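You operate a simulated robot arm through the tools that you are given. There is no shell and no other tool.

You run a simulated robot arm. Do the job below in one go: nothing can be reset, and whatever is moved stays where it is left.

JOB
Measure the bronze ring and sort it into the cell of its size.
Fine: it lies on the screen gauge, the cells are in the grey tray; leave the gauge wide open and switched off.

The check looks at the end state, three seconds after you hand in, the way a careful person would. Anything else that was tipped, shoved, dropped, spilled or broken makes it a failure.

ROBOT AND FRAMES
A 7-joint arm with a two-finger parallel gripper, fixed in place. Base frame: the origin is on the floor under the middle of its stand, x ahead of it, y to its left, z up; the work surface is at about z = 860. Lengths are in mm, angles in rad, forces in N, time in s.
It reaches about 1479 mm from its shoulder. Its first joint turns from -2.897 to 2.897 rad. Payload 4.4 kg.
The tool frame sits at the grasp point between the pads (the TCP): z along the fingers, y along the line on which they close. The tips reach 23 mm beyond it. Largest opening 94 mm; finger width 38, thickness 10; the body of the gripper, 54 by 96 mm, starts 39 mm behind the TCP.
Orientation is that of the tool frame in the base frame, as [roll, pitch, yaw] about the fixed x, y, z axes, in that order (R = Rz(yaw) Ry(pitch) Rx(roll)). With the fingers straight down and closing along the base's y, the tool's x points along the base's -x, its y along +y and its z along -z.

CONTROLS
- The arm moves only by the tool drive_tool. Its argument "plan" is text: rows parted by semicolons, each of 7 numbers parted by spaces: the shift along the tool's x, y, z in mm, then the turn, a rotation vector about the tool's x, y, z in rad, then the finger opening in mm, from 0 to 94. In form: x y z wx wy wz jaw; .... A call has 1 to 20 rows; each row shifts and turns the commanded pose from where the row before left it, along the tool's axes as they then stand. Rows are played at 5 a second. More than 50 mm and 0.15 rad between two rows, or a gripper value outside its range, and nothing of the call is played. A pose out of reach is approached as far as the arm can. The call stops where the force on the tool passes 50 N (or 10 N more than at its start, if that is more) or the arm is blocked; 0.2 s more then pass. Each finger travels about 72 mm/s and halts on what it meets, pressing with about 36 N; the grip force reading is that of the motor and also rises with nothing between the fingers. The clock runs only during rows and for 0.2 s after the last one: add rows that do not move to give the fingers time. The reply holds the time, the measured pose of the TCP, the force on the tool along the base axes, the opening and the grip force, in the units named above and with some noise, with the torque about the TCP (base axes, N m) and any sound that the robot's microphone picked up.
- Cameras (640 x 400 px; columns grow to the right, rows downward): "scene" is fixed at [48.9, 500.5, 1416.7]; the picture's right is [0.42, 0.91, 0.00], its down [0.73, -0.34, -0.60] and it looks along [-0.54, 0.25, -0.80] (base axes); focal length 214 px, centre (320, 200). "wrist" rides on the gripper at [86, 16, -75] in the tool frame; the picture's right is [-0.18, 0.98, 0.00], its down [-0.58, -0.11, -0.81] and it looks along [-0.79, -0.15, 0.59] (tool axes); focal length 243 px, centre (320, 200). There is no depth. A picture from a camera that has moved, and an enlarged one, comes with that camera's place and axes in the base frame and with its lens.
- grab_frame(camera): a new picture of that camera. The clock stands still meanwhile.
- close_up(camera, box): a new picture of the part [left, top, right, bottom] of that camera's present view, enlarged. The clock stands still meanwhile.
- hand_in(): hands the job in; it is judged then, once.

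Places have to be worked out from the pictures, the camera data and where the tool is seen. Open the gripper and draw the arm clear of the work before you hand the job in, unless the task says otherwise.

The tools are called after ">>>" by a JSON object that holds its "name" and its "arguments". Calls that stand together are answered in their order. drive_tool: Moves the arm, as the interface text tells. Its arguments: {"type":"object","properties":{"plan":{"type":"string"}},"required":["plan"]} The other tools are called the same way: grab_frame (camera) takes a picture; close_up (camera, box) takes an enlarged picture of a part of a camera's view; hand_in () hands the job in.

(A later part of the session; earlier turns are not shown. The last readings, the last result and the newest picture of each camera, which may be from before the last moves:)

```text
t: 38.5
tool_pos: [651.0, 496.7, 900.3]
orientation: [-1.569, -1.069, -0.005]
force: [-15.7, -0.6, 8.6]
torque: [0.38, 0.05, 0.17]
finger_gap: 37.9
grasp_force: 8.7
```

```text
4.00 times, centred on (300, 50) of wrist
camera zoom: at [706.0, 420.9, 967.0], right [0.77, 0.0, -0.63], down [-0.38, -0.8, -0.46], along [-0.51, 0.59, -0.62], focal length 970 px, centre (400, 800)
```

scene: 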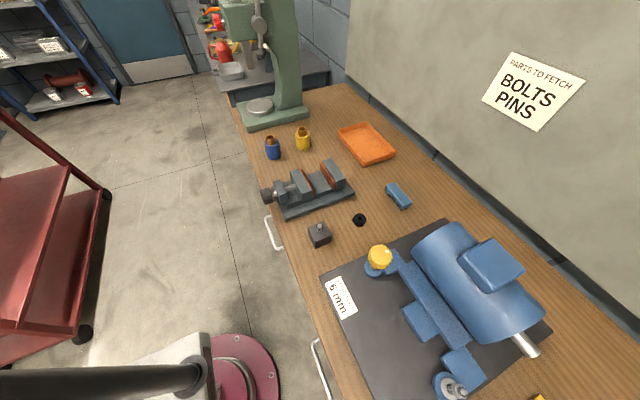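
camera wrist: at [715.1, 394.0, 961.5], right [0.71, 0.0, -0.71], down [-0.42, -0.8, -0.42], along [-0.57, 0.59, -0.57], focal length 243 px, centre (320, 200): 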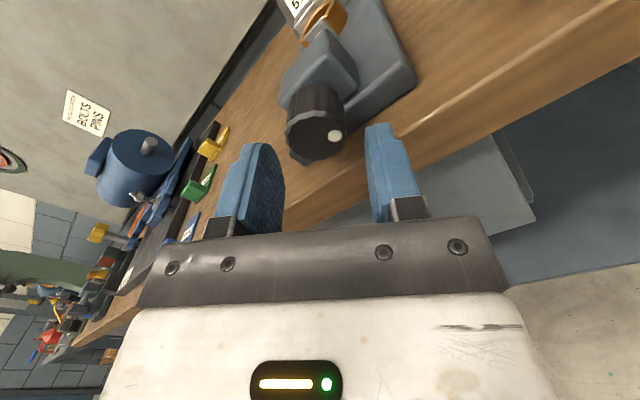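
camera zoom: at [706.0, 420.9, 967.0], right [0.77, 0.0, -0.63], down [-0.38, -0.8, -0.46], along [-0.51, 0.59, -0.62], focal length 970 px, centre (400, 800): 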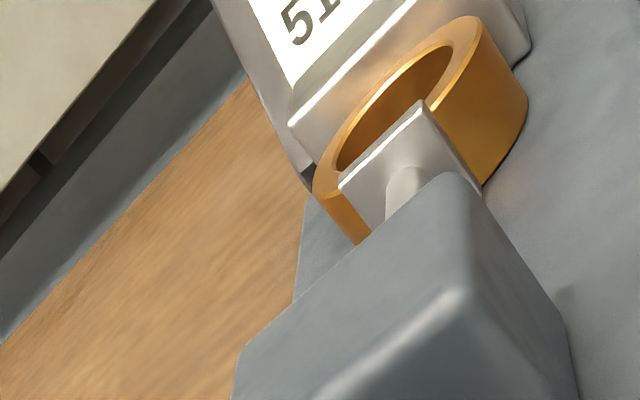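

The grip is weak (8.7 N at 37.9 mm) and the tool is pushed along its -y, so only one finger bears. I shift 1.5 mm that way and let the fingers close fully.

>>> {"name": "drive_tool", "arguments": {"plan": "0 -1.5 0 0 0 0 30; 0 0 0 0 0 0 30; 0 0 0 0 0 0 30; 0 0 0 0 0 0 30"}}

```text
t: 39.5
tool_pos: [650.7, 496.6, 899.7]
orientation: [-1.568, -1.069, -0.005]
force: [4.2, 11.2, -6.9]
torque: [-0.36, -0.03, 0.04]
finger_gap: 35.5
grasp_force: 44.9
```

Now the knob is held well (35.5 mm, 45 N). I loosen by 0.1 rad and look at the screen again.

>>> {"name": "drive_tool", "arguments": {"plan": "0 0 0 0 0 -0.05 30; 0 0 0 0 0 -0.05 30; 0 0 0 0 0 0 30"}}

>>> {"name": "close_up", "arguments": {"camera": "wrist", "box": [220, 0, 380, 100]}}

```text
t: 40.3
tool_pos: [650.2, 496.4, 900.3]
orientation: [-1.563, -1.171, -0.006]
force: [-6.8, 0.1, 3.1]
torque: [0.19, 0.01, 0.27]
finger_gap: 35.5
grasp_force: 45.4
```

```text
4.00 times, centred on (300, 50) of wrist
camera zoom: at [697.9, 420.9, 972.7], right [0.83, 0.0, -0.55], down [-0.33, -0.8, -0.49], along [-0.44, 0.59, -0.67], focal length 970 px, centre (400, 800)
```

zoom: 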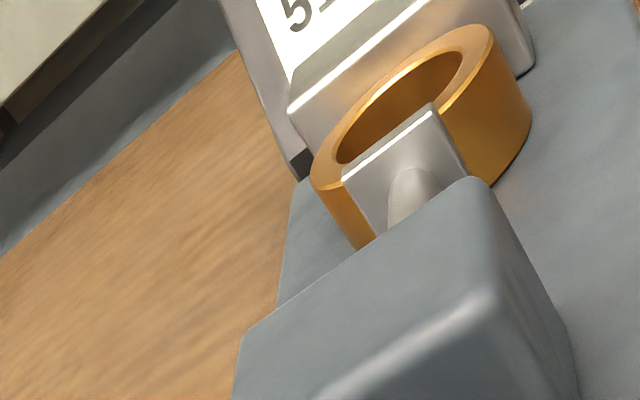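

Torque about y is now nil and the gauge still shows its value. I keep turning back in the opening direction.

>>> {"name": "drive_tool", "arguments": {"plan": "0 0 0 0 0 -0.12 30; 0 0 0 0 0 -0.12 30; 0 0 0 0 0 -0.12 30; 0 0 0 0 0 -0.12 30; 0 0 0 0 0 -0.12 30; 0 0 0 0 0 -0.12 30; 0 0 0 0 0 0 30"}}

>>> {"name": "close_up", "arguments": {"camera": "wrist", "box": [220, 0, 420, 120]}}

```text
t: 41.9
tool_pos: [649.8, 496.6, 900.1]
orientation: [1.569, -1.25, -3.141]
force: [-7.2, 15.1, -9.3]
torque: [0.05, -0.02, 0.29]
finger_gap: 35.7
grasp_force: 45.1
```

```text
3.20 times, centred on (320, 60) of wrist
camera zoom: at [637.2, 421.2, 986.5], right [0.99, 0.0, 0.13], down [0.08, -0.81, -0.59], along [0.11, 0.59, -0.8], focal length 776 px, centre (320, 648)
```

zoom: 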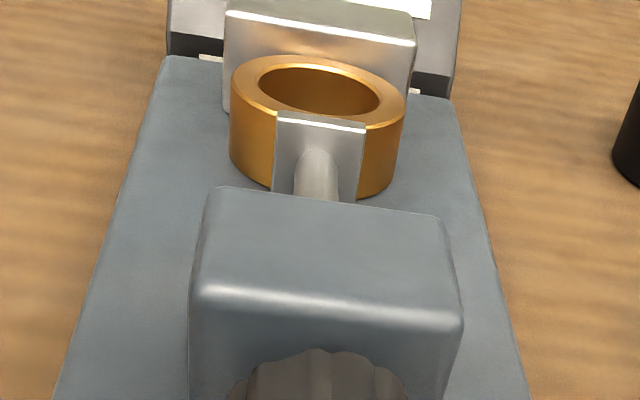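

The knob turns back easily. I go on opening by about 1 rad more.

>>> {"name": "drive_tool", "arguments": {"plan": "0 0 0 0 0 -0.12 30; 0 0 0 0 0 -0.12 30; 0 0 0 0 0 -0.12 30; 0 0 0 0 0 -0.12 30; 0 0 0 0 0 -0.12 30; 0 0 0 0 0 -0.12 30; 0 0 0 0 0 -0.12 30; 0 0 0 0 0 -0.12 30; 0 0 0 0 0 0 30"}}

>>> {"name": "close_up", "arguments": {"camera": "wrist", "box": [220, 0, 420, 120]}}

```text
t: 43.9
tool_pos: [650.2, 497.3, 899.7]
orientation: [1.57, -0.292, 3.139]
force: [-25.7, 1.0, 1.9]
torque: [0.1, -0.01, 1.22]
finger_gap: 35.2
grasp_force: 45.1
```

```text
3.20 times, centred on (320, 60) of wrist
camera zoom: at [571.2, 421.5, 939.0], right [0.46, 0.0, 0.89], down [0.52, -0.81, -0.27], along [0.72, 0.59, -0.37], focal length 776 px, centre (320, 648)
```

zoom: 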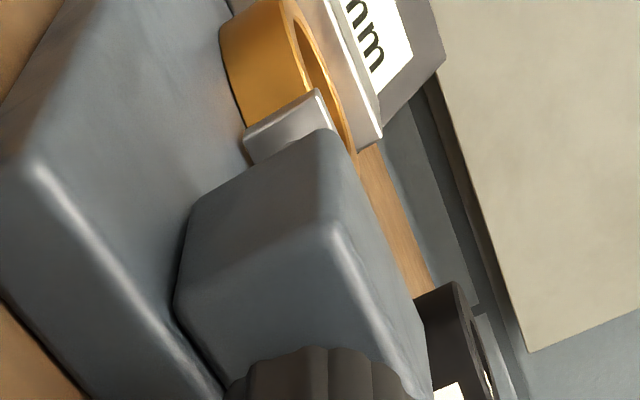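

The screen still shows a value and the head seems not to have left the ring, so I check whether the knob has really turned with the fingers.

>>> {"name": "grab_frame", "arguments": {"camera": "wrist"}}

>>> {"name": "close_up", "arguments": {"camera": "wrist", "box": [240, 80, 400, 220]}}

>>> {"name": "close_up", "arguments": {"camera": "wrist", "box": [270, 0, 370, 63]}}

```text
taken
camera wrist: at [571.2, 421.5, 939.0], right [0.46, 0.0, 0.89], down [0.52, -0.81, -0.27], along [0.72, 0.59, -0.37], focal length 243 px, centre (320, 200)
```

wrist: 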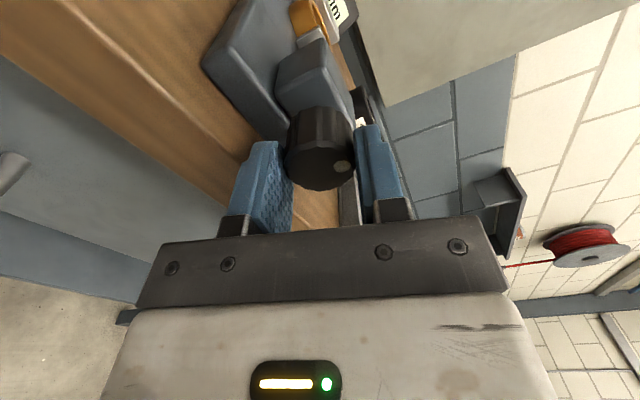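

```text
2.86 times, centred on (320, 150) of wrist
camera zoom: at [571.2, 421.5, 939.0], right [0.46, 0.0, 0.89], down [0.52, -0.81, -0.27], along [0.72, 0.59, -0.37], focal length 693 px, centre (320, 343)
```

zoom: 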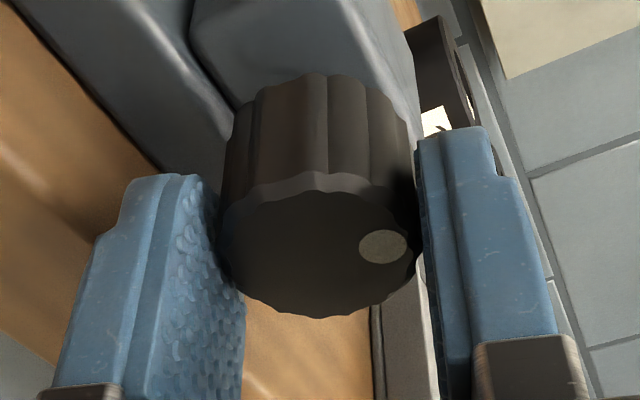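

```text
6.35 times, centred on (320, 32) of wrist
camera zoom: at [571.2, 421.5, 939.0], right [0.46, 0.0, 0.89], down [0.52, -0.81, -0.27], along [0.72, 0.59, -0.37], focal length 1540 px, centre (320, 1270)
```

zoom: 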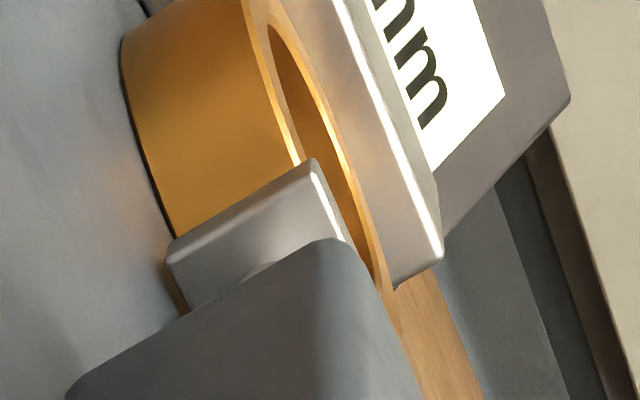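

The knob's mark kept its place between the fingers and, relative to the block, the head is back about where it was at this angle on closing, so the value on the screen may just be held. I unload the -x force and turn on in the opening direction.

>>> {"name": "drive_tool", "arguments": {"plan": "1.5 0 0 0 0 0 30; 0 0 0 0 0 -0.1 30; 0 0 0 0 0 -0.1 30; 0 0 0 0 0 -0.1 30; 0 0 0 0 0 -0.1 30; 0 0 0 0 0 -0.1 30; 0 0 0 0 0 0 30"}}

>>> {"name": "grab_frame", "arguments": {"camera": "wrist"}}

>>> {"name": "close_up", "arguments": {"camera": "wrist", "box": [270, 0, 370, 63]}}

```text
t: 45.5
tool_pos: [648.7, 496.4, 900.1]
orientation: [1.569, 0.209, 3.137]
force: [-3.0, -1.7, -17.4]
torque: [-0.33, 0.11, 0.14]
finger_gap: 36.8
grasp_force: 8.0
```

```text
taken
camera wrist: at [560.3, 421.1, 897.3], right [-0.02, 0.0, 1.0], down [0.59, -0.81, 0.01], along [0.81, 0.59, 0.02], focal length 243 px, centre (320, 200)
```

wrist: 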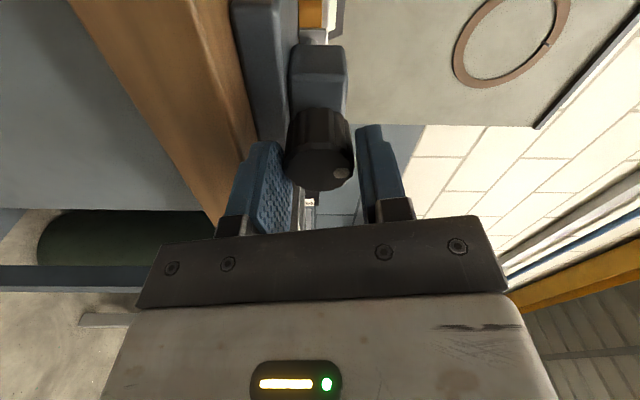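

```text
6.35 times, centred on (320, 32) of wrist
camera zoom: at [560.3, 421.1, 897.3], right [-0.02, 0.0, 1.0], down [0.59, -0.81, 0.01], along [0.81, 0.59, 0.02], focal length 1540 px, centre (320, 1270)
```

zoom: 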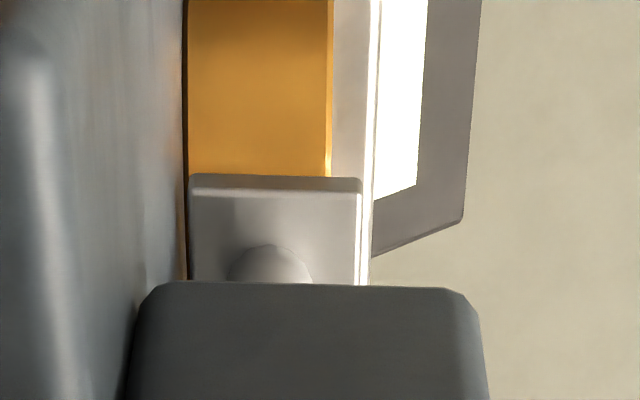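

At 0.2 rad past the start angle the torque rises and the fingers begin to ride over the flutes, which fits the open stop. I let go, back off and raise the tool to look at the gauge.

>>> {"name": "drive_tool", "arguments": {"plan": "0 0 0 0 0 0 48; 0 0 0 0 0 0 48; 0 0 -10 0 0 0 48; 0 0 -30 0 0 0 48; 0 0 -40 0 0 0 48; 0 0 -30 0 0 0 48; 0 0 0 0 0 0 48"}}

```text
t: 47.1
tool_pos: [648.7, 385.5, 900.2]
orientation: [1.569, 0.211, 3.139]
force: [-0.5, 0.2, 1.5]
torque: [0.01, 0.0, -0.01]
finger_gap: 48.1
grasp_force: 0.0
```

The fingers are free. I turn the tool back level and raise it to the earlier lookout pose.

>>> {"name": "drive_tool", "arguments": {"plan": "0 0 0 0 0 0.1045 48; 0 0 0 0 0 0.1045 48; 19 44 0 0 0 0 48; 19 44 0 0 0 0 48; 19 44 0 0 0 0 48; 19 44 0 0 0 0 48; 19 44 0 0 0 0 48; 0 0 -35 0 0 0 48; 0 0 0 0 0 0 48; 0 0 0 0 0 0 48"}}

>>> {"name": "grab_frame", "arguments": {"camera": "wrist"}}

>>> {"name": "close_up", "arguments": {"camera": "wrist", "box": [130, 10, 250, 85]}}

>>> {"name": "close_up", "arguments": {"camera": "wrist", "box": [110, 70, 230, 175]}}

```text
t: 49.3
tool_pos: [554.0, 349.9, 1122.0]
orientation: [1.569, 0.0, 3.141]
force: [-0.4, -0.3, -0.4]
torque: [0.0, -0.02, 0.0]
finger_gap: 48.0
grasp_force: 0.0
```

```text
taken
camera wrist: at [466.8, 275.7, 1137.2], right [0.18, 0.0, 0.98], down [0.58, -0.81, -0.11], along [0.79, 0.59, -0.15], focal length 243 px, centre (320, 200)
```

wrist: 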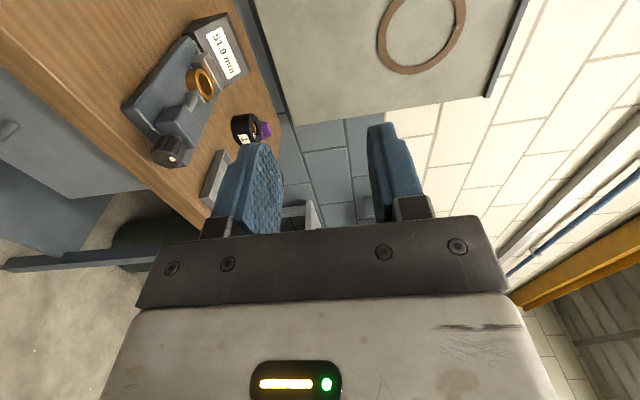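

```text
5.33 times, centred on (190, 48) of wrist
camera zoom: at [466.8, 275.7, 1137.2], right [0.18, 0.0, 0.98], down [0.58, -0.81, -0.11], along [0.79, 0.59, -0.15], focal length 1294 px, centre (1013, 1013)
```

zoom: 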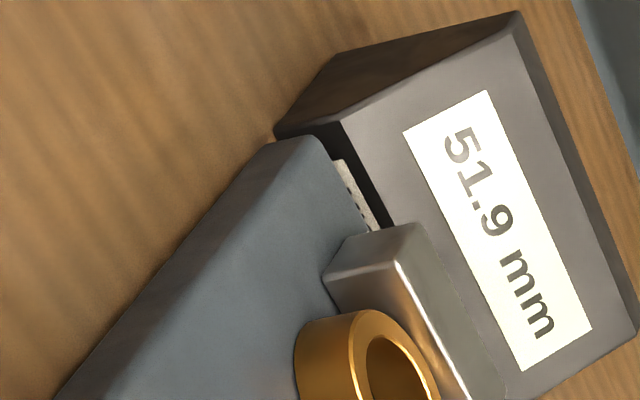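

```text
3.81 times, centred on (170, 122) of wrist
camera zoom: at [466.8, 275.7, 1137.2], right [0.18, 0.0, 0.98], down [0.58, -0.81, -0.11], along [0.79, 0.59, -0.15], focal length 924 px, centre (891, 495)
```

zoom: 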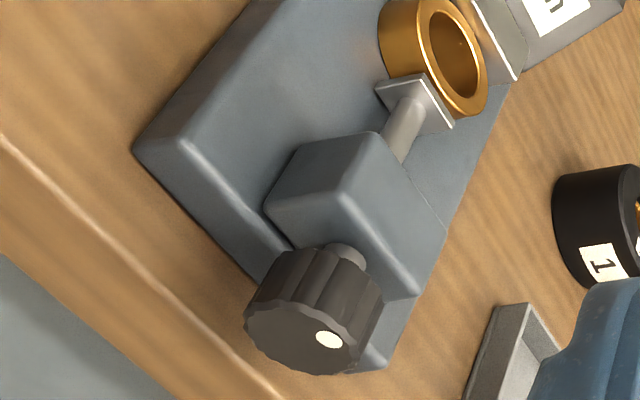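

The gauge still holds "51.9 mm" on its screen and the spindle is back at its starting place. To be sure that this is the open stop I go back to the knob and try to turn further in the opening direction with a good grip.

>>> {"name": "drive_tool", "arguments": {"plan": "0 0 35 0 0 0 48; -19 -44 0 0 0 0 48; -19 -44 0 0 0 0 48; -19 -44 0 0 0 0 48; -19 -44 0 0 0 0 48; -19 -44 0 0 0 0 48; -1 -2 0 0 0 0 48; 0 0 40 0 0 0 48; 0 0 40 0 0 0 48; 0 0 0 0 0 0 48; 0 0 0 0 0 0 48"}}

>>> {"name": "close_up", "arguments": {"camera": "wrist", "box": [200, 50, 440, 230]}}

```text
t: 51.7
tool_pos: [650.3, 467.4, 898.3]
orientation: [1.569, 0.0, 3.139]
force: [-0.4, -0.2, 0.1]
torque: [0.01, 0.02, 0.0]
finger_gap: 48.1
grasp_force: 0.1
```

```text
2.22 times, centred on (320, 140) of wrist
camera zoom: at [562.5, 391.5, 914.0], right [0.18, 0.0, 0.98], down [0.58, -0.81, -0.11], along [0.79, 0.59, -0.15], focal length 539 px, centre (320, 333)
```

zoom: 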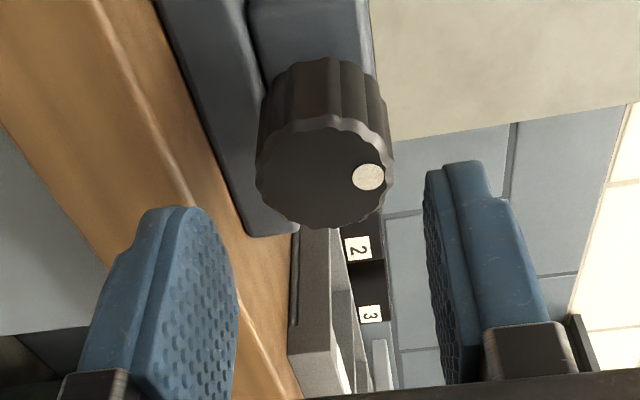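

The mark shows the knob is exactly at its starting angle. I centre on it (about 1.5 mm up), grip, and try 0.3 rad more in the opening direction.

>>> {"name": "drive_tool", "arguments": {"plan": "1 1.5 15 0 0 0 48; 0 0 15 0 0 0 48; 0 0 0 0 0 0 30; 0 0 0 0 0 0 30; 0 0 0 0 0 0 30; 0 0 0 0 0 0 30"}}

```text
t: 53.1
tool_pos: [648.8, 495.6, 899.4]
orientation: [1.569, 0.001, 3.14]
force: [-0.6, -15.7, -9.0]
torque: [-0.4, 0.02, -0.34]
finger_gap: 35.5
grasp_force: 44.6
```

The grip is good (35.5 mm, 45 N). I turn 0.2 rad in the opening direction and watch the torque about y.

>>> {"name": "drive_tool", "arguments": {"plan": "0 0 0 0 0 -0.05 30; 0 0 0 0 0 -0.05 30; 0 0 0 0 0 -0.05 30; 0 0 0 0 0 -0.05 30; 0 0 0 0 0 0 30"}}

>>> {"name": "close_up", "arguments": {"camera": "wrist", "box": [240, 80, 400, 220]}}

```text
t: 54.3
tool_pos: [649.7, 496.5, 899.2]
orientation: [1.57, 0.199, 3.138]
force: [0.2, -3.4, -20.4]
torque: [-0.24, 0.57, -0.46]
finger_gap: 35.3
grasp_force: 44.9
```

```text
2.86 times, centred on (320, 150) of wrist
camera zoom: at [559.7, 421.8, 897.5], right [-0.01, 0.0, 1.0], down [0.59, -0.81, 0.01], along [0.81, 0.59, 0.01], focal length 693 px, centre (320, 343)
```

zoom: 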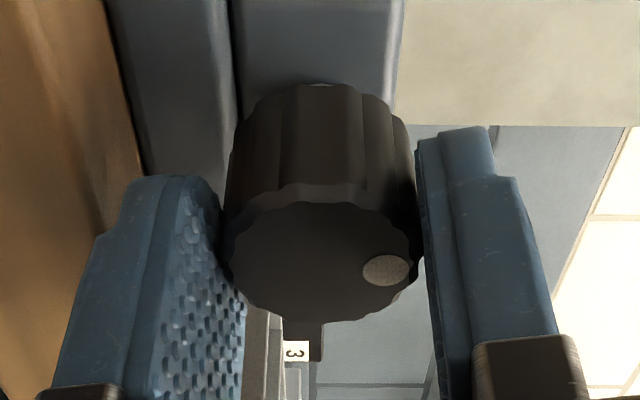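

The torque rises to 0.57 N m, so the spindle is against its open stop: the gauge is wide open. I let go, back off and raise the tool.

>>> {"name": "drive_tool", "arguments": {"plan": "0 0 0 0 0 0.1 30; 0 0 0 0 0 0.1 30; 0 0 0 0 0 0 48; 0 0 0 0 0 0 48; 0 0 -10 0 0 0 48; 0 0 -30 0 0 0 48; 0 0 -40 0 0 0 48; 0 0 -30 0 0 0 48; 19 44 0 0 0 0 48; 19 44 0 0 0 0 48; 19 44 0 0 0 0 48; 19 44 0 0 0 0 48; 19 44 0 0 0 0 48; 0 40 0 0 0 0 48; 0 0 0 0 0 0 48; 0 0 0 0 0 0 48"}}

```text
t: 57.7
tool_pos: [554.0, 387.3, 1156.7]
orientation: [1.57, 0.002, 3.14]
force: [0.0, -0.7, -0.1]
torque: [0.0, 0.03, -0.01]
finger_gap: 48.1
grasp_force: 0.1
```

The tool is free and high. I turn it back to pointing down while closing the fingers for the button.

>>> {"name": "drive_tool", "arguments": {"plan": "0 0 0 0.1309 0 0 0; 0 0 0 0.1309 0 0 0; 0 0 0 0.1309 0 0 0; 0 0 0 0.1309 0 0 0; 0 0 0 0.1309 0 0 0; 0 0 0 0.1309 0 0 0; 0 0 0 0.1309 0 0 0; 0 0 0 0.1309 0 0 0; 0 0 0 0.1309 0 0 0; 0 0 0 0.1309 0 0 0; 0 0 0 0.1309 0 0 0; 0 0 0 0.1309 0 0 0; 0 0 0 0 0 0 0; 0 0 0 0 0 0 0"}}

```text
t: 60.7
tool_pos: [552.8, 387.2, 1159.5]
orientation: [3.14, 0.0, -3.141]
force: [0.5, 0.8, -1.0]
torque: [0.0, -0.01, 0.01]
finger_gap: 0.0
grasp_force: 36.1
```

The tool points down again. I move to above the gauge's front to look at it from the first lookout.

>>> {"name": "drive_tool", "arguments": {"plan": "0 48 0 0 0 0 0; 0 48 0 0 0 0 0; 0 48 0 0 0 0 0; 0 48 0 0 0 0 0; 0 48 0 0 0 0 0; 0 48 0 0 0 0 0; 1 48 -10 0 0 0 0; 8 0 0 0 0 0 0; 0 0 0 0 0 0 0; 0 0 0 0 0 0 0"}}

>>> {"name": "grab_frame", "arguments": {"camera": "wrist"}}

>>> {"name": "close_up", "arguments": {"camera": "wrist", "box": [270, 55, 370, 118]}}

>>> {"name": "close_up", "arguments": {"camera": "wrist", "box": [240, 130, 340, 230]}}

```text
t: 62.9
tool_pos: [546.3, 723.1, 1171.3]
orientation: [3.141, -0.001, 3.139]
force: [0.3, -1.4, 0.8]
torque: [-0.01, -0.01, -0.04]
finger_gap: 0.0
grasp_force: 35.8
```

```text
taken
camera wrist: at [459.3, 738.5, 1244.0], right [0.19, 0.98, 0.0], down [0.58, -0.11, 0.81], along [0.79, -0.15, -0.59], focal length 243 px, centre (320, 200)
```

wrist: 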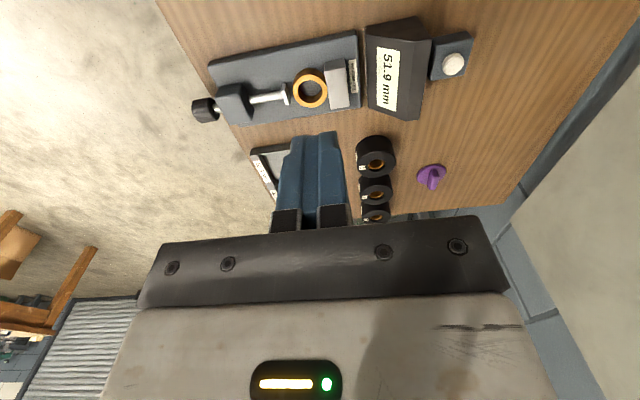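

```text
6.35 times, centred on (320, 86) of wrist
camera zoom: at [459.3, 738.5, 1244.0], right [0.19, 0.98, 0.0], down [0.58, -0.11, 0.81], along [0.79, -0.15, -0.59], focal length 1540 px, centre (320, 921)
```

zoom: 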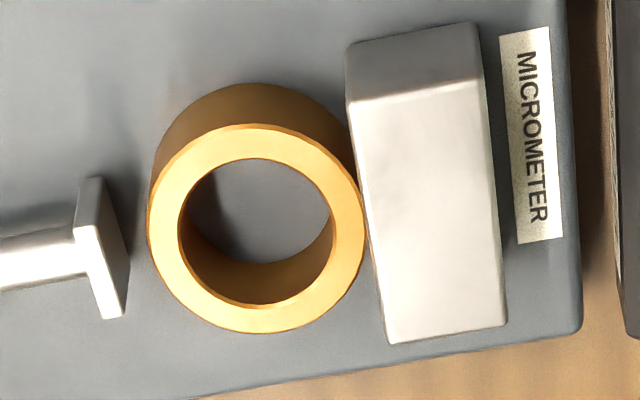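

```text
4.00 times, centred on (290, 180) of wrist
camera zoom: at [459.3, 738.5, 1244.0], right [0.19, 0.98, 0.0], down [0.58, -0.11, 0.81], along [0.79, -0.15, -0.59], focal length 970 px, centre (440, 280)
```

zoom: 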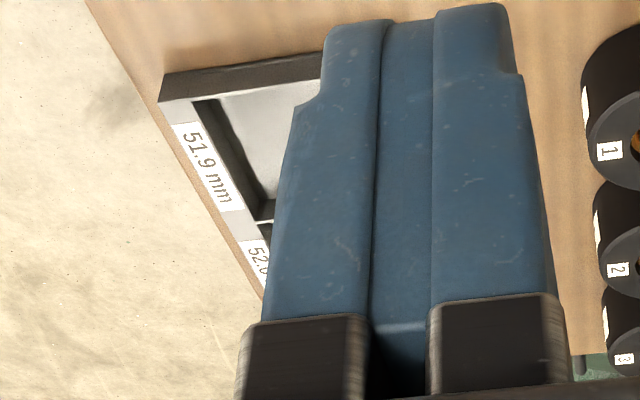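

The gauge is open again, the ring rests against the anvil and the value 51.9 mm is still shown. Now I go to the button with closed fingers to switch the gauge off.

>>> {"name": "drive_tool", "arguments": {"plan": "-25 41.2 0 0 0 0 0; -25 41.2 0 0 0 0 0; -25 41.2 0 0 0 0 0; -25 41.2 0 0 0 0 0; 0 0 45 0 0 0 0; 0 0 45 0 0 0 0; 0 0 45 0 0 0 0; 0 0 45 0 0 0 0; 0 0 45 0 0 0 0; 0 0 12 0 0 0 0; 0 0 0 0 0 0 0; 0 0 0 0 0 0 0"}}

```text
t: 65.5
tool_pos: [647.1, 884.7, 934.7]
orientation: [3.14, 0.0, 3.141]
force: [-1.2, 0.2, 0.2]
torque: [-0.01, 0.0, 0.02]
finger_gap: 0.2
grasp_force: 36.5
```

I am above the button at z 935. I correct by 2 mm and press in small steps down to z about 920.

>>> {"name": "drive_tool", "arguments": {"plan": "1 2.5 2 0 0 0 0; 0 0 3 0 0 0 0; 0 0 3 0 0 0 0; 0 0 2 0 0 0 0; 0 0 2 0 0 0 0; 0 0 1 0 0 0 0; 0 0 1 0 0 0 0; 0 0 0.7 0 0 0 0; 0 0 0 0 0 0 0"}}

```text
t: 67.5
tool_pos: [645.6, 890.1, 919.6]
orientation: [3.14, 0.0, 3.14]
force: [0.5, -0.1, 3.8]
torque: [0.0, 0.0, 0.02]
finger_gap: 0.0
grasp_force: 35.8
heard: click
```

A click was heard again. I lift straight up and go back to the lookout to check that the screen is off.

>>> {"name": "drive_tool", "arguments": {"plan": "0 0 -5 0 0 0 0; 0 0 -30 0 0 0 0; 0 0 -45 0 0 0 0; 0 0 -45 0 0 0 0; 0 0 -45 0 0 0 0; 0 0 -45 0 0 0 0; 0 0 -37 0 0 0 0; 25 -41.5 0 0 0 0 0; 25 -41.5 0 0 0 0 0; 25 -41.5 0 0 0 0 94; 25 -41.5 0 0 0 0 94; 0 0 0 0 0 0 94; 0 0 0 0 0 0 94; 0 0 0 0 0 0 94"}}

>>> {"name": "grab_frame", "arguments": {"camera": "wrist"}}

>>> {"name": "close_up", "arguments": {"camera": "wrist", "box": [240, 130, 360, 230]}}

>>> {"name": "close_up", "arguments": {"camera": "wrist", "box": [280, 20, 440, 120]}}

```text
t: 70.5
tool_pos: [546.4, 724.2, 1169.1]
orientation: [3.14, 0.001, 3.14]
force: [0.0, 0.2, 0.1]
torque: [0.0, -0.01, 0.01]
finger_gap: 94.0
grasp_force: 0.1
```

```text
taken
camera wrist: at [458.2, 737.7, 1243.7], right [0.19, 0.98, 0.0], down [0.58, -0.11, 0.81], along [0.79, -0.15, -0.59], focal length 243 px, centre (320, 200)
```

wrist: 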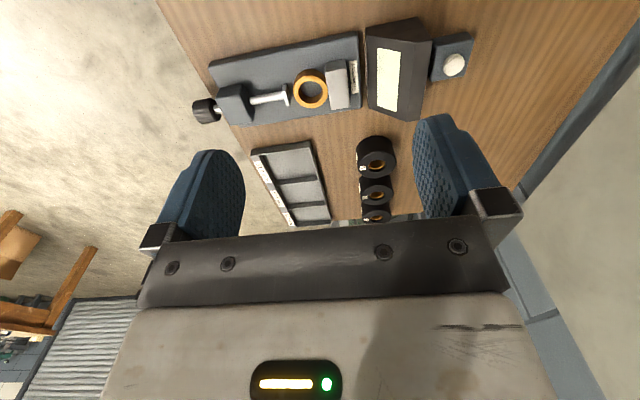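

```text
4.00 times, centred on (300, 180) of wrist
camera zoom: at [458.2, 737.7, 1243.7], right [0.19, 0.98, 0.0], down [0.58, -0.11, 0.81], along [0.79, -0.15, -0.59], focal length 970 px, centre (400, 280)
```

zoom: 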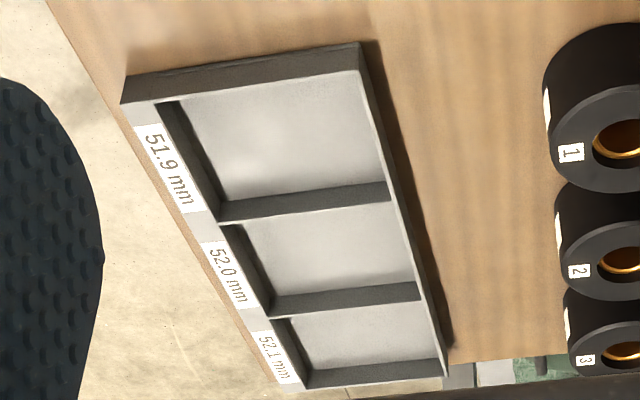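

```text
4.00 times, centred on (360, 70) of wrist
camera zoom: at [458.2, 737.7, 1243.7], right [0.19, 0.98, 0.0], down [0.58, -0.11, 0.81], along [0.79, -0.15, -0.59], focal length 970 px, centre (160, 720)
```

zoom: 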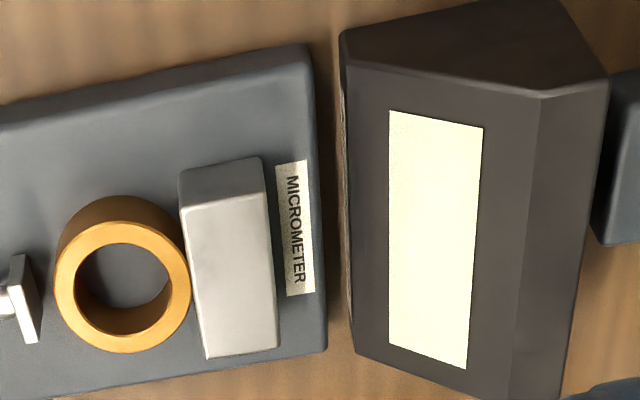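

The screen is blank, so the gauge is off and open. Now the ring: I turn the tool a quarter turn about its own axis so that the fingers close along base x, clear of spindle and anvil.

>>> {"name": "drive_tool", "arguments": {"plan": "0 0 0 0 0 -0.1428 74; 0 0 0 0 0 -0.1428 74; 0 0 0 0 0 -0.1428 74; 0 0 0 0 0 -0.1428 74; 0 0 0 0 0 -0.1428 74; 0 0 0 0 0 -0.1428 74; 0 0 0 0 0 -0.1428 74; 0 0 0 0 0 -0.1428 74; 0 0 0 0 0 -0.1428 74; 0 0 0 0 0 -0.1428 74; 0 0 0 0 0 -0.1428 74; 0 0 0 0 0 0 74; 0 0 0 0 0 0 74"}}

>>> {"name": "grab_frame", "arguments": {"camera": "wrist"}}

```text
t: 73.3
tool_pos: [544.7, 724.6, 1170.5]
orientation: [3.141, 0.001, -1.571]
force: [-1.2, 1.2, 0.2]
torque: [0.01, 0.02, 0.02]
finger_gap: 74.2
grasp_force: 0.2
```

```text
taken
camera wrist: at [527.7, 636.9, 1244.3], right [-0.98, 0.19, 0.0], down [0.11, 0.58, 0.81], along [0.15, 0.79, -0.59], focal length 243 px, centre (320, 200)
```

wrist: 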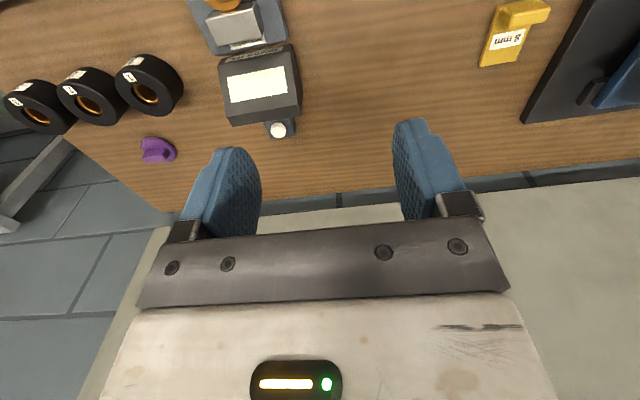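

The quarter turn is done. I move to a place just behind the ring (on the -y side) to see it between the fingers for exact alignment.

>>> {"name": "drive_tool", "arguments": {"plan": "31 -26.6 17.5 0 0 0 74; 31 -26.6 17.5 0 0 0 74; 31 -26.6 17.5 0 0 0 74; 31 -26.6 17.5 0 0 0 74; 0 0 0 0 0 0 74; 0 0 0 0 0 0 74"}}

>>> {"name": "grab_frame", "arguments": {"camera": "wrist"}}

>>> {"name": "close_up", "arguments": {"camera": "wrist", "box": [250, 40, 410, 140]}}

```text
t: 74.7
tool_pos: [650.4, 601.2, 1101.4]
orientation: [-3.141, 0.003, -1.574]
force: [-0.5, -0.5, -1.2]
torque: [-0.01, 0.0, -0.01]
finger_gap: 74.1
grasp_force: 0.1
```

```text
taken
camera wrist: at [632.8, 514.1, 1174.4], right [-0.98, 0.19, 0.0], down [0.11, 0.58, 0.81], along [0.15, 0.79, -0.59], focal length 243 px, centre (320, 200)
```

wrist: 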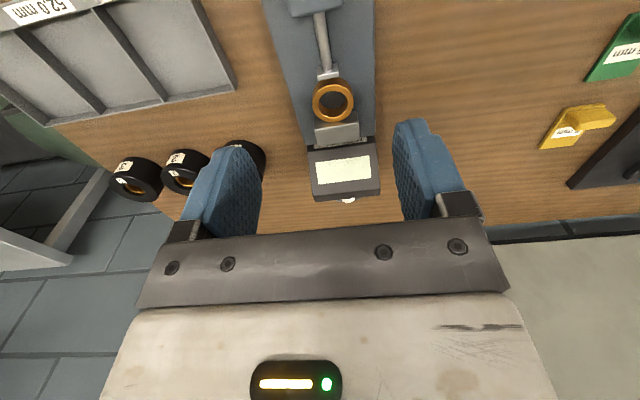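

```text
4.00 times, centred on (330, 90) of wrist
camera zoom: at [632.8, 514.1, 1174.4], right [-0.98, 0.19, 0.0], down [0.11, 0.58, 0.81], along [0.15, 0.79, -0.59], focal length 970 px, centre (280, 640)
```

zoom: 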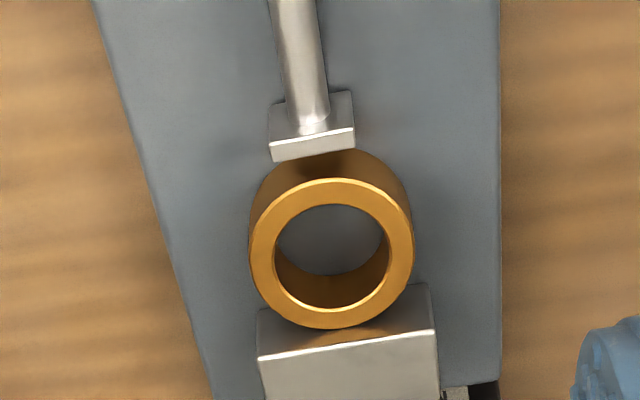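

From this view the ring's top centre is at about (649, 688.5, 896), its height about 19. I move over it and go down to z 936 with the fingers open at 74.

>>> {"name": "drive_tool", "arguments": {"plan": "-43.7 0 0 0 0 0 74; -43.7 0 0 0 0 0 74; 0 0 45 0 0 0 74; 0 0 45 0 0 0 74; 0 0 45 0 0 0 74; 0 1 30 0 0 0 74; 0 0 0 0 0 0 74; 0 0 0 0 0 0 74"}}

>>> {"name": "grab_frame", "arguments": {"camera": "wrist"}}

>>> {"name": "close_up", "arguments": {"camera": "wrist", "box": [160, 110, 480, 260]}}

```text
t: 76.5
tool_pos: [650.0, 689.1, 933.5]
orientation: [-3.141, 0.003, -1.574]
force: [-0.3, 1.8, -0.4]
torque: [0.0, 0.0, -0.01]
finger_gap: 73.9
grasp_force: 0.0
```

```text
taken
camera wrist: at [633.1, 601.2, 1007.6], right [-0.98, 0.19, 0.0], down [0.11, 0.58, 0.81], along [0.15, 0.79, -0.59], focal length 243 px, centre (320, 200)
```

wrist: 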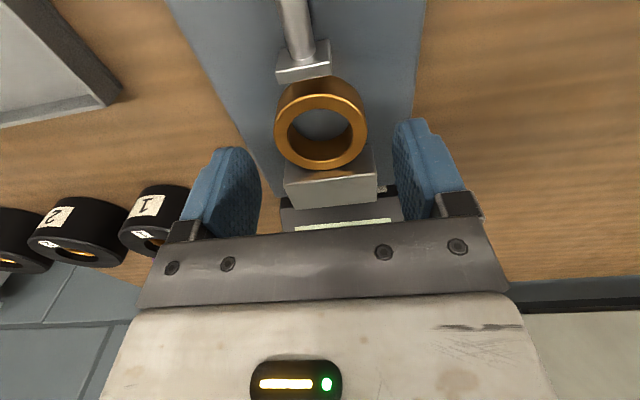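

```text
2.00 times, centred on (320, 185) of wrist
camera zoom: at [633.1, 601.2, 1007.6], right [-0.98, 0.19, 0.0], down [0.11, 0.58, 0.81], along [0.15, 0.79, -0.59], focal length 485 px, centre (320, 230)
```

zoom: 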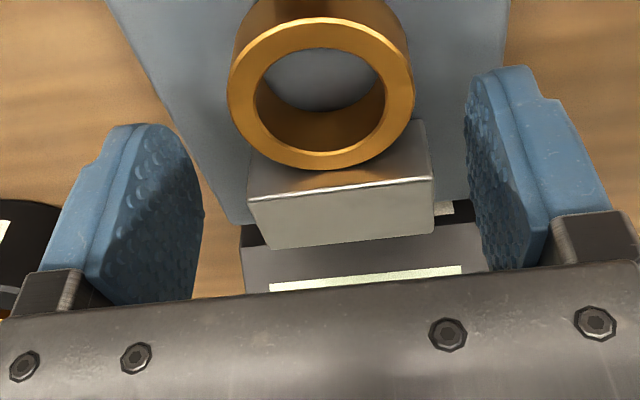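

The ring is centred between the fingers at about (649, 687), top z 897. I lower to about z 906 in careful steps.

>>> {"name": "drive_tool", "arguments": {"plan": "1 0.8 10 0 0 0 74; 0 0 8 0 0 0 74; 0 0 4 0 0 0 74; 0 0 3 0 0 0 74; 0 0 2 0 0 0 74; 0 0 0 0 0 0 74"}}

>>> {"name": "grab_frame", "arguments": {"camera": "wrist"}}

```text
t: 77.9
tool_pos: [648.8, 685.8, 907.9]
orientation: [-3.141, 0.003, -1.573]
force: [-0.5, -0.1, 0.3]
torque: [0.0, -0.04, -0.01]
finger_gap: 74.2
grasp_force: 0.1
```

```text
taken
camera wrist: at [632.4, 598.4, 981.9], right [-0.98, 0.19, 0.0], down [0.11, 0.58, 0.81], along [0.15, 0.79, -0.59], focal length 243 px, centre (320, 200)
```

wrist: 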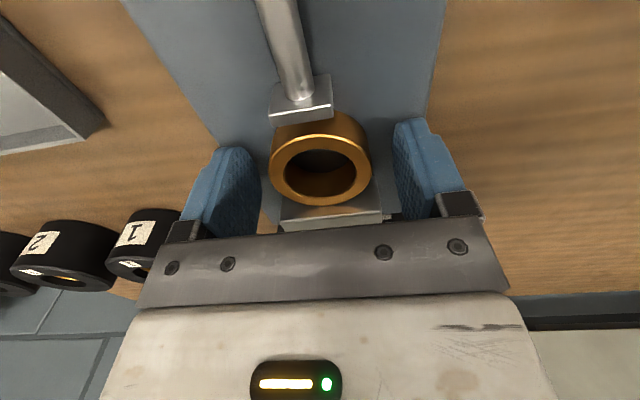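

The tips are at about z 885 with no contact. I lower 1 mm at a time a bit further, watching the force.

>>> {"name": "drive_tool", "arguments": {"plan": "0 0 1 0 0 0 74; 0 0 1 0 0 0 74; 0 0 1 0 0 0 74; 0 0 1 0 0 0 74; 0 0 0 0 0 0 74"}}

```text
t: 79.1
tool_pos: [649.7, 685.9, 905.4]
orientation: [-3.141, 0.003, -1.574]
force: [0.8, -6.3, 7.5]
torque: [-0.31, 0.33, 0.25]
finger_gap: 74.0
grasp_force: 0.2
```

The tips touch the gauge base at TCP z about 905, so the base top is about z 882. I lift 2.5 mm and close on the ring.

>>> {"name": "drive_tool", "arguments": {"plan": "0 0 -2.5 0 0 0 74; 0 0 0 0 0 0 74; 0 0 0 0 0 0 44; 0 0 0 0 0 0 44; 0 0 0 0 0 0 44; 0 0 0 0 0 0 44"}}

>>> {"name": "grab_frame", "arguments": {"camera": "wrist"}}

```text
t: 80.5
tool_pos: [649.3, 686.1, 907.5]
orientation: [-3.14, 0.004, -1.576]
force: [1.0, -0.2, 0.1]
torque: [0.02, -0.02, 0.03]
finger_gap: 51.9
grasp_force: 36.4
```

```text
taken
camera wrist: at [631.9, 598.3, 980.4], right [-0.98, 0.19, 0.0], down [0.11, 0.58, 0.81], along [0.15, 0.79, -0.59], focal length 243 px, centre (320, 200)
```

wrist: 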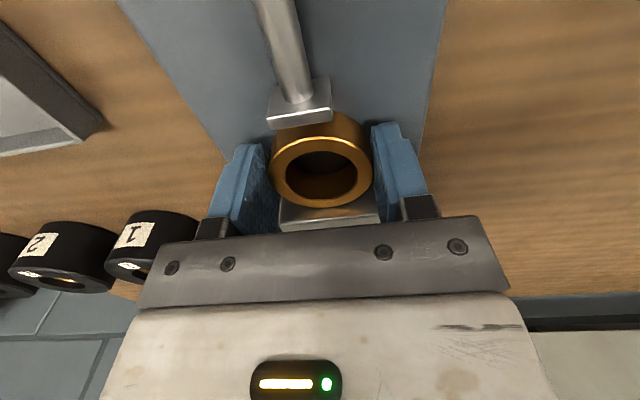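

The ring is held with a gap of 51.9 mm, agreeing with the gauge. I lift it straight up.

>>> {"name": "drive_tool", "arguments": {"plan": "0 0 -3 0 0 0 44; 0 0 -10 0 0 0 44; 0 0 -25 0 0 0 44; 0 0 -40 0 0 0 44; 0 0 -40 0 0 0 44; 0 0 -40 0 0 0 44; 0 0 0 0 0 0 44; 0 0 0 0 0 0 44"}}

>>> {"name": "grab_frame", "arguments": {"camera": "wrist"}}

```text
t: 82.3
tool_pos: [650.4, 687.2, 1067.4]
orientation: [3.14, 0.001, -1.575]
force: [-0.3, 0.4, -1.9]
torque: [-0.01, -0.02, -0.01]
finger_gap: 51.6
grasp_force: 35.9
```

```text
taken
camera wrist: at [632.1, 599.9, 1139.8], right [-0.98, 0.19, 0.0], down [0.11, 0.58, 0.81], along [0.15, 0.79, -0.59], focal length 243 px, centre (320, 200)
```

wrist: 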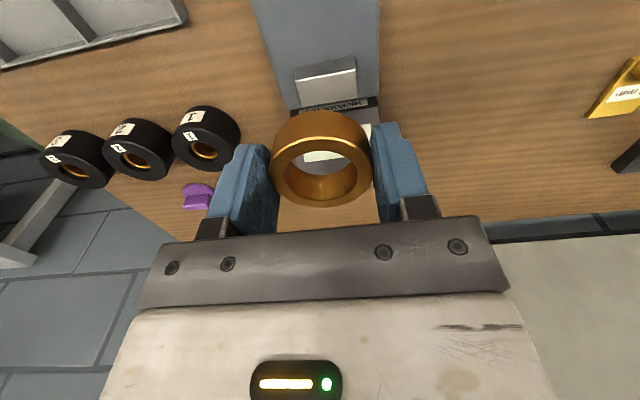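

The ring is lifted. I move it high over to behind the 51.9 cell (on the -y side) so that the camera sees the cell.

>>> {"name": "drive_tool", "arguments": {"plan": "31.2 -28.5 -5 0 0 0 44; 31.2 -28.5 -5 0 0 0 44; 31.2 -28.5 -5 0 0 0 44; 31.2 -28.5 -5 0 0 0 44; 31.2 -28.5 -5 0 0 0 44; 31.2 -28.5 -5 0 0 0 44; 0 0 0 0 0 0 44; 0 0 0 0 0 0 44"}}

>>> {"name": "grab_frame", "arguments": {"camera": "wrist"}}

>>> {"name": "close_up", "arguments": {"camera": "wrist", "box": [220, 0, 420, 125]}}

```text
t: 84.1
tool_pos: [819.8, 498.3, 1095.7]
orientation: [3.14, 0.002, -1.574]
force: [-0.1, 0.1, -1.4]
torque: [-0.02, 0.02, 0.03]
finger_gap: 51.5
grasp_force: 36.2
```

```text
taken
camera wrist: at [803.2, 410.7, 1168.2], right [-0.98, 0.19, 0.0], down [0.11, 0.58, 0.81], along [0.15, 0.79, -0.59], focal length 243 px, centre (320, 200)
```

wrist: 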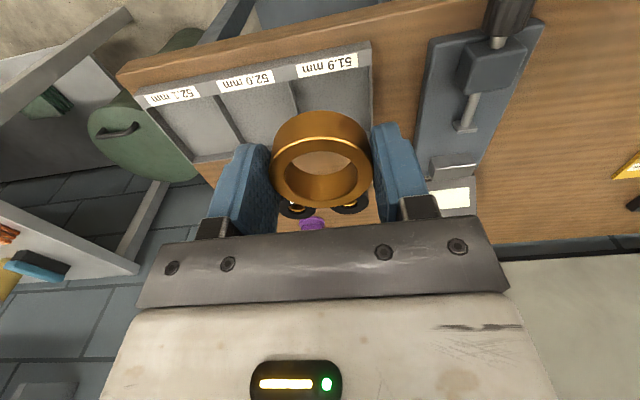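

```text
3.20 times, centred on (320, 62) of wrist
camera zoom: at [803.2, 410.7, 1168.2], right [-0.98, 0.19, 0.0], down [0.11, 0.58, 0.81], along [0.15, 0.79, -0.59], focal length 776 px, centre (320, 640)
```

zoom: 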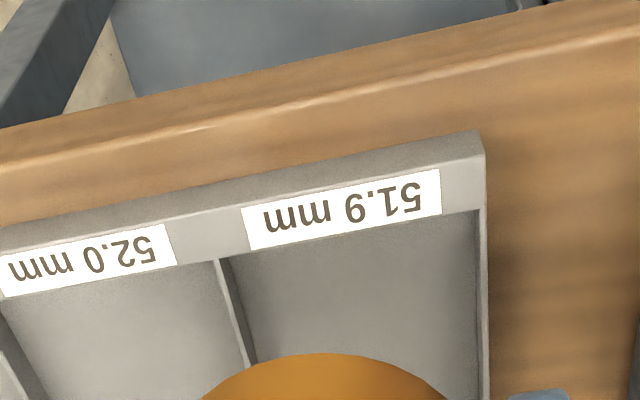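

From this view cell 51.9 spans x about 773 to 863 and y about 553 to 655, centre about (818, 604). I move the ring over it and down to z 960.

>>> {"name": "drive_tool", "arguments": {"plan": "-35.2 0.5 0 0 0 0 44; -35.2 0.5 0 0 0 0 44; -35.2 0.5 0 0 0 0 44; 0 0 45 0 0 0 44; 0 0 45 0 0 0 44; 0 0 45 0 0 0 44; 0 0 0 0 0 0 44; 0 0 0 0 0 0 44"}}

>>> {"name": "grab_frame", "arguments": {"camera": "wrist"}}

>>> {"name": "close_up", "arguments": {"camera": "wrist", "box": [180, 60, 460, 235]}}

```text
t: 85.9
tool_pos: [818.9, 606.6, 961.1]
orientation: [3.141, 0.002, -1.573]
force: [0.5, 0.0, -1.4]
torque: [-0.03, 0.02, 0.01]
finger_gap: 51.7
grasp_force: 35.8
```

```text
taken
camera wrist: at [801.3, 519.3, 1034.6], right [-0.98, 0.19, 0.0], down [0.11, 0.58, 0.81], along [0.15, 0.79, -0.59], focal length 243 px, centre (320, 200)
```

wrist: 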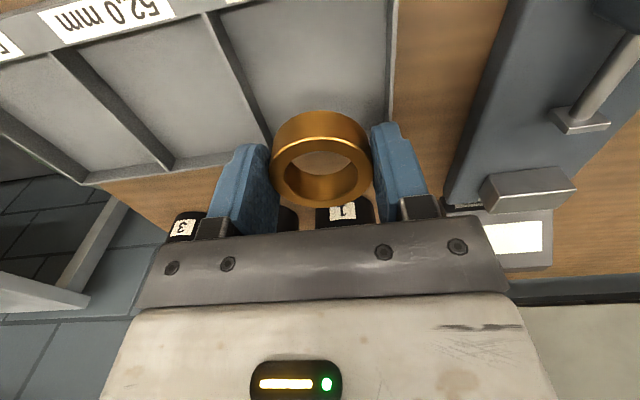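

```text
2.29 times, centred on (320, 148) of wrist
camera zoom: at [801.3, 519.3, 1034.6], right [-0.98, 0.19, 0.0], down [0.11, 0.58, 0.81], along [0.15, 0.79, -0.59], focal length 555 px, centre (320, 320)
```

zoom: 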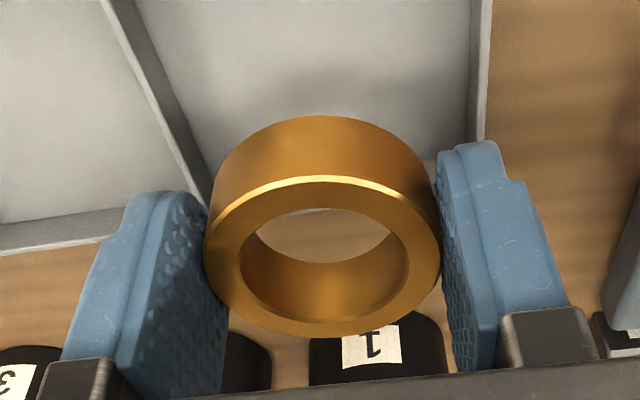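

The cell's walls come out at x about 773 to 867 and y 553 to 654; the ring hangs over its middle. I lower to z about 899 and then feel for the floor.

>>> {"name": "drive_tool", "arguments": {"plan": "1.5 -1 20 0 0 0 44; 0 0 20 0 0 0 44; 0 0 12 0 0 0 44; 0 0 8 0 0 0 44; 0 0 2 0 0 0 44; 0 0 0 0 0 0 44"}}

>>> {"name": "grab_frame", "arguments": {"camera": "wrist"}}

```text
t: 87.3
tool_pos: [819.6, 603.3, 898.5]
orientation: [-3.141, 0.001, -1.575]
force: [-0.1, 0.3, -2.0]
torque: [0.02, 0.01, 0.02]
finger_gap: 51.5
grasp_force: 36.3
```

```text
taken
camera wrist: at [801.9, 516.2, 972.3], right [-0.98, 0.19, 0.0], down [0.11, 0.58, 0.81], along [0.15, 0.79, -0.59], focal length 243 px, centre (320, 200)
```

wrist: 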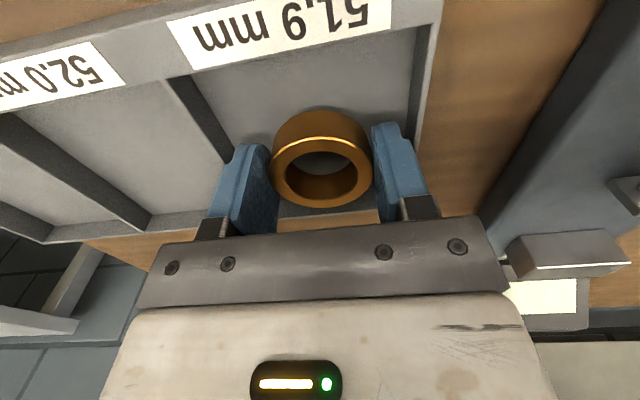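

The fingers and ring are inside the 51.9 cell without contact. I go down in small steps to find the floor.

>>> {"name": "drive_tool", "arguments": {"plan": "0 0 2 0 0 0 44; 0 0 1.5 0 0 0 44; 0 0 1.5 0 0 0 44; 0 0 1 0 0 0 44; 0 0 0 0 0 0 44"}}

```text
t: 88.5
tool_pos: [820.7, 603.0, 891.4]
orientation: [3.141, 0.001, -1.574]
force: [1.0, -0.4, -1.9]
torque: [-0.01, 0.05, 0.0]
finger_gap: 51.6
grasp_force: 36.1
```

No contact yet at z 891.4. I continue in 1 mm steps.

>>> {"name": "drive_tool", "arguments": {"plan": "0 0 1 0 0 0 44; 0 0 1 0 0 0 44; 0 0 1 0 0 0 44; 0 0 0 0 0 0 44"}}

```text
t: 89.5
tool_pos: [820.7, 602.9, 890.6]
orientation: [3.14, 0.001, -1.573]
force: [-2.0, 3.6, 8.2]
torque: [-0.1, 0.17, -0.06]
finger_gap: 51.5
grasp_force: 35.5
```

The ring now stands on the cell floor (8 N). I ease up 1 mm and open the fingers a little, staying clear of the cell walls.

>>> {"name": "drive_tool", "arguments": {"plan": "0 0 -0.8 0 0 0 44; 0 0 0 0 0 0 54; 0 0 0 0 0 0 58; 0 0 0 0 0 0 60; 0 0 0 0 0 0 60"}}

>>> {"name": "grab_frame", "arguments": {"camera": "wrist"}}

```text
t: 90.7
tool_pos: [819.2, 603.7, 889.8]
orientation: [-3.141, 0.002, -1.575]
force: [0.5, -0.1, 0.4]
torque: [0.02, 0.01, 0.01]
finger_gap: 60.1
grasp_force: 0.0
```

```text
taken
camera wrist: at [802.5, 515.8, 963.1], right [-0.98, 0.19, 0.0], down [0.11, 0.58, 0.81], along [0.15, 0.79, -0.59], focal length 243 px, centre (320, 200)
```

wrist: 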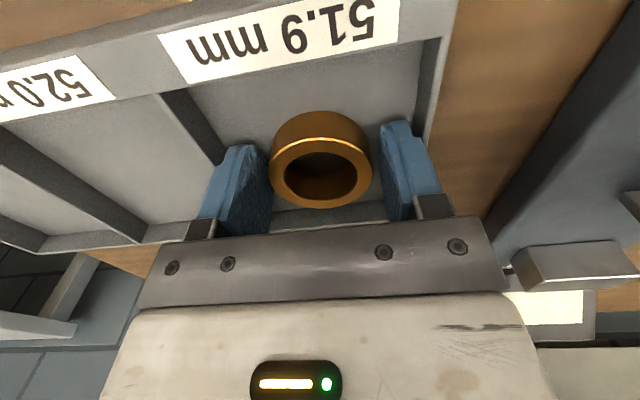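

The ring is free in the 51.9 cell. I lift straight up and step back to look at the result.

>>> {"name": "drive_tool", "arguments": {"plan": "0 0 -5 0 0 0 60; 0 0 -15 0 0 0 60; 0 0 -40 0 0 0 60; 0 0 -45 0 0 0 60; 0 0 -45 0 0 0 60; 0 0 -45 0 0 0 60; 0 0 -45 0 0 0 60; 45 10 0 0 0 0 60; 45 10 0 0 0 0 90; 0 0 0 0 0 0 90; 0 0 0 0 0 0 90"}}

>>> {"name": "grab_frame", "arguments": {"camera": "wrist"}}

>>> {"name": "close_up", "arguments": {"camera": "wrist", "box": [180, 20, 420, 170]}}

```text
t: 93.1
tool_pos: [799.2, 510.9, 1129.6]
orientation: [-3.141, 0.001, -1.576]
force: [-0.6, -1.0, -0.6]
torque: [-0.02, 0.01, -0.04]
finger_gap: 90.2
grasp_force: 0.1
```

```text
taken
camera wrist: at [782.3, 424.3, 1202.9], right [-0.98, 0.19, 0.0], down [0.11, 0.58, 0.81], along [0.15, 0.79, -0.59], focal length 243 px, centre (320, 200)
```

wrist: 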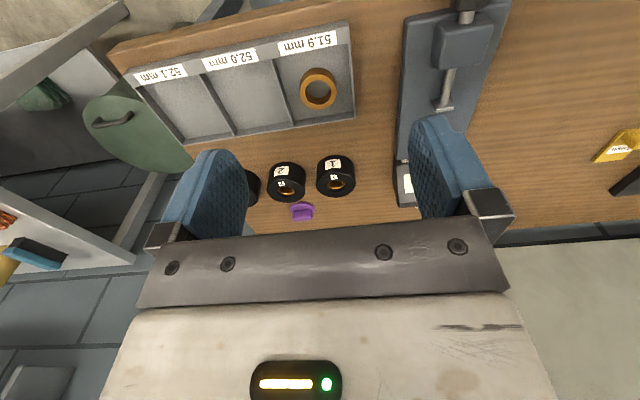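

```text
2.67 times, centred on (300, 95) of wrist
camera zoom: at [782.3, 424.3, 1202.9], right [-0.98, 0.19, 0.0], down [0.11, 0.58, 0.81], along [0.15, 0.79, -0.59], focal length 647 px, centre (373, 480)
```

zoom: 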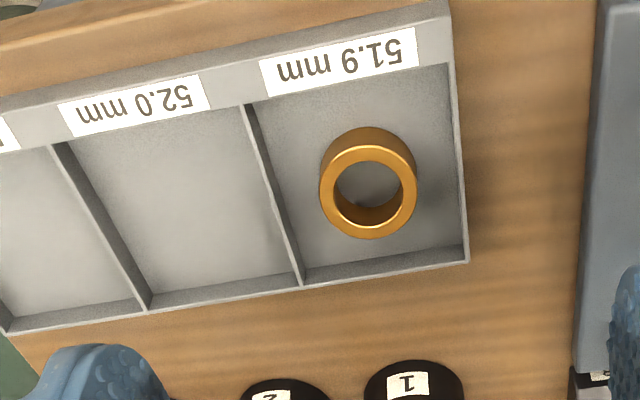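

The ring lies in the 51.9 cell and the tray has not shifted. I draw the arm clear towards the robot and take a last look at the gauge.

>>> {"name": "drive_tool", "arguments": {"plan": "0 45 -5 0 0 0 90; 0 45 -5 0 0 0 90; 0 45 -5 0 0 0 90; 0 45 -5 0 0 0 90; 0 30 0 0 0 0 90; 20 0 0 0 0 0 90; 0 0 0 0 0 0 90; 0 0 0 0 0 0 90"}}

>>> {"name": "grab_frame", "arguments": {"camera": "wrist"}}

>>> {"name": "close_up", "arguments": {"camera": "wrist", "box": [160, 20, 400, 200]}}

```text
t: 94.9
tool_pos: [587.7, 491.7, 1149.4]
orientation: [-3.141, 0.003, -1.574]
force: [-0.6, 0.9, 0.1]
torque: [-0.02, 0.0, 0.0]
finger_gap: 89.8
grasp_force: 0.0
```

```text
taken
camera wrist: at [571.7, 405.0, 1222.2], right [-0.98, 0.19, 0.0], down [0.11, 0.58, 0.81], along [0.15, 0.79, -0.59], focal length 243 px, centre (320, 200)
```

wrist: 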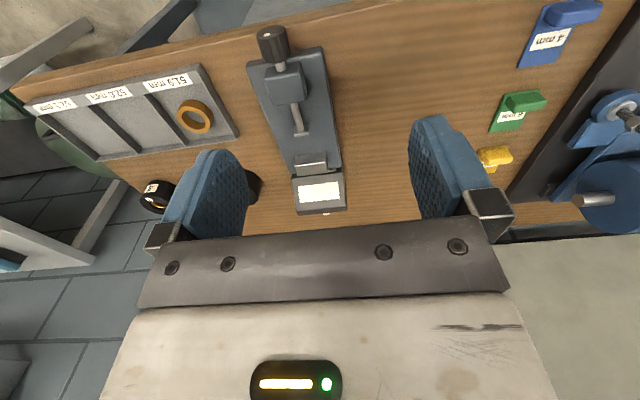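

```text
2.22 times, centred on (280, 110) of wrist
camera zoom: at [571.7, 405.0, 1222.2], right [-0.98, 0.19, 0.0], down [0.11, 0.58, 0.81], along [0.15, 0.79, -0.59], focal length 539 px, centre (409, 400)
```

zoom: 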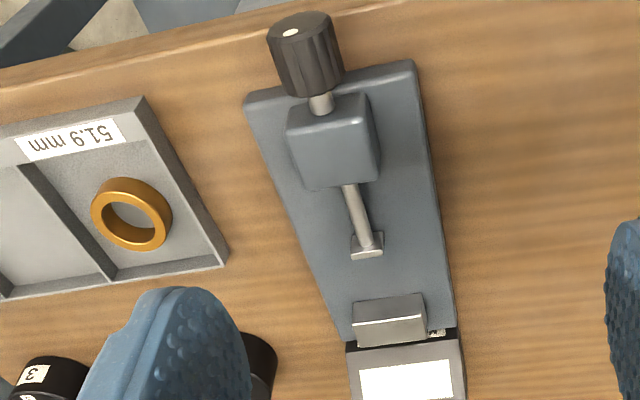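

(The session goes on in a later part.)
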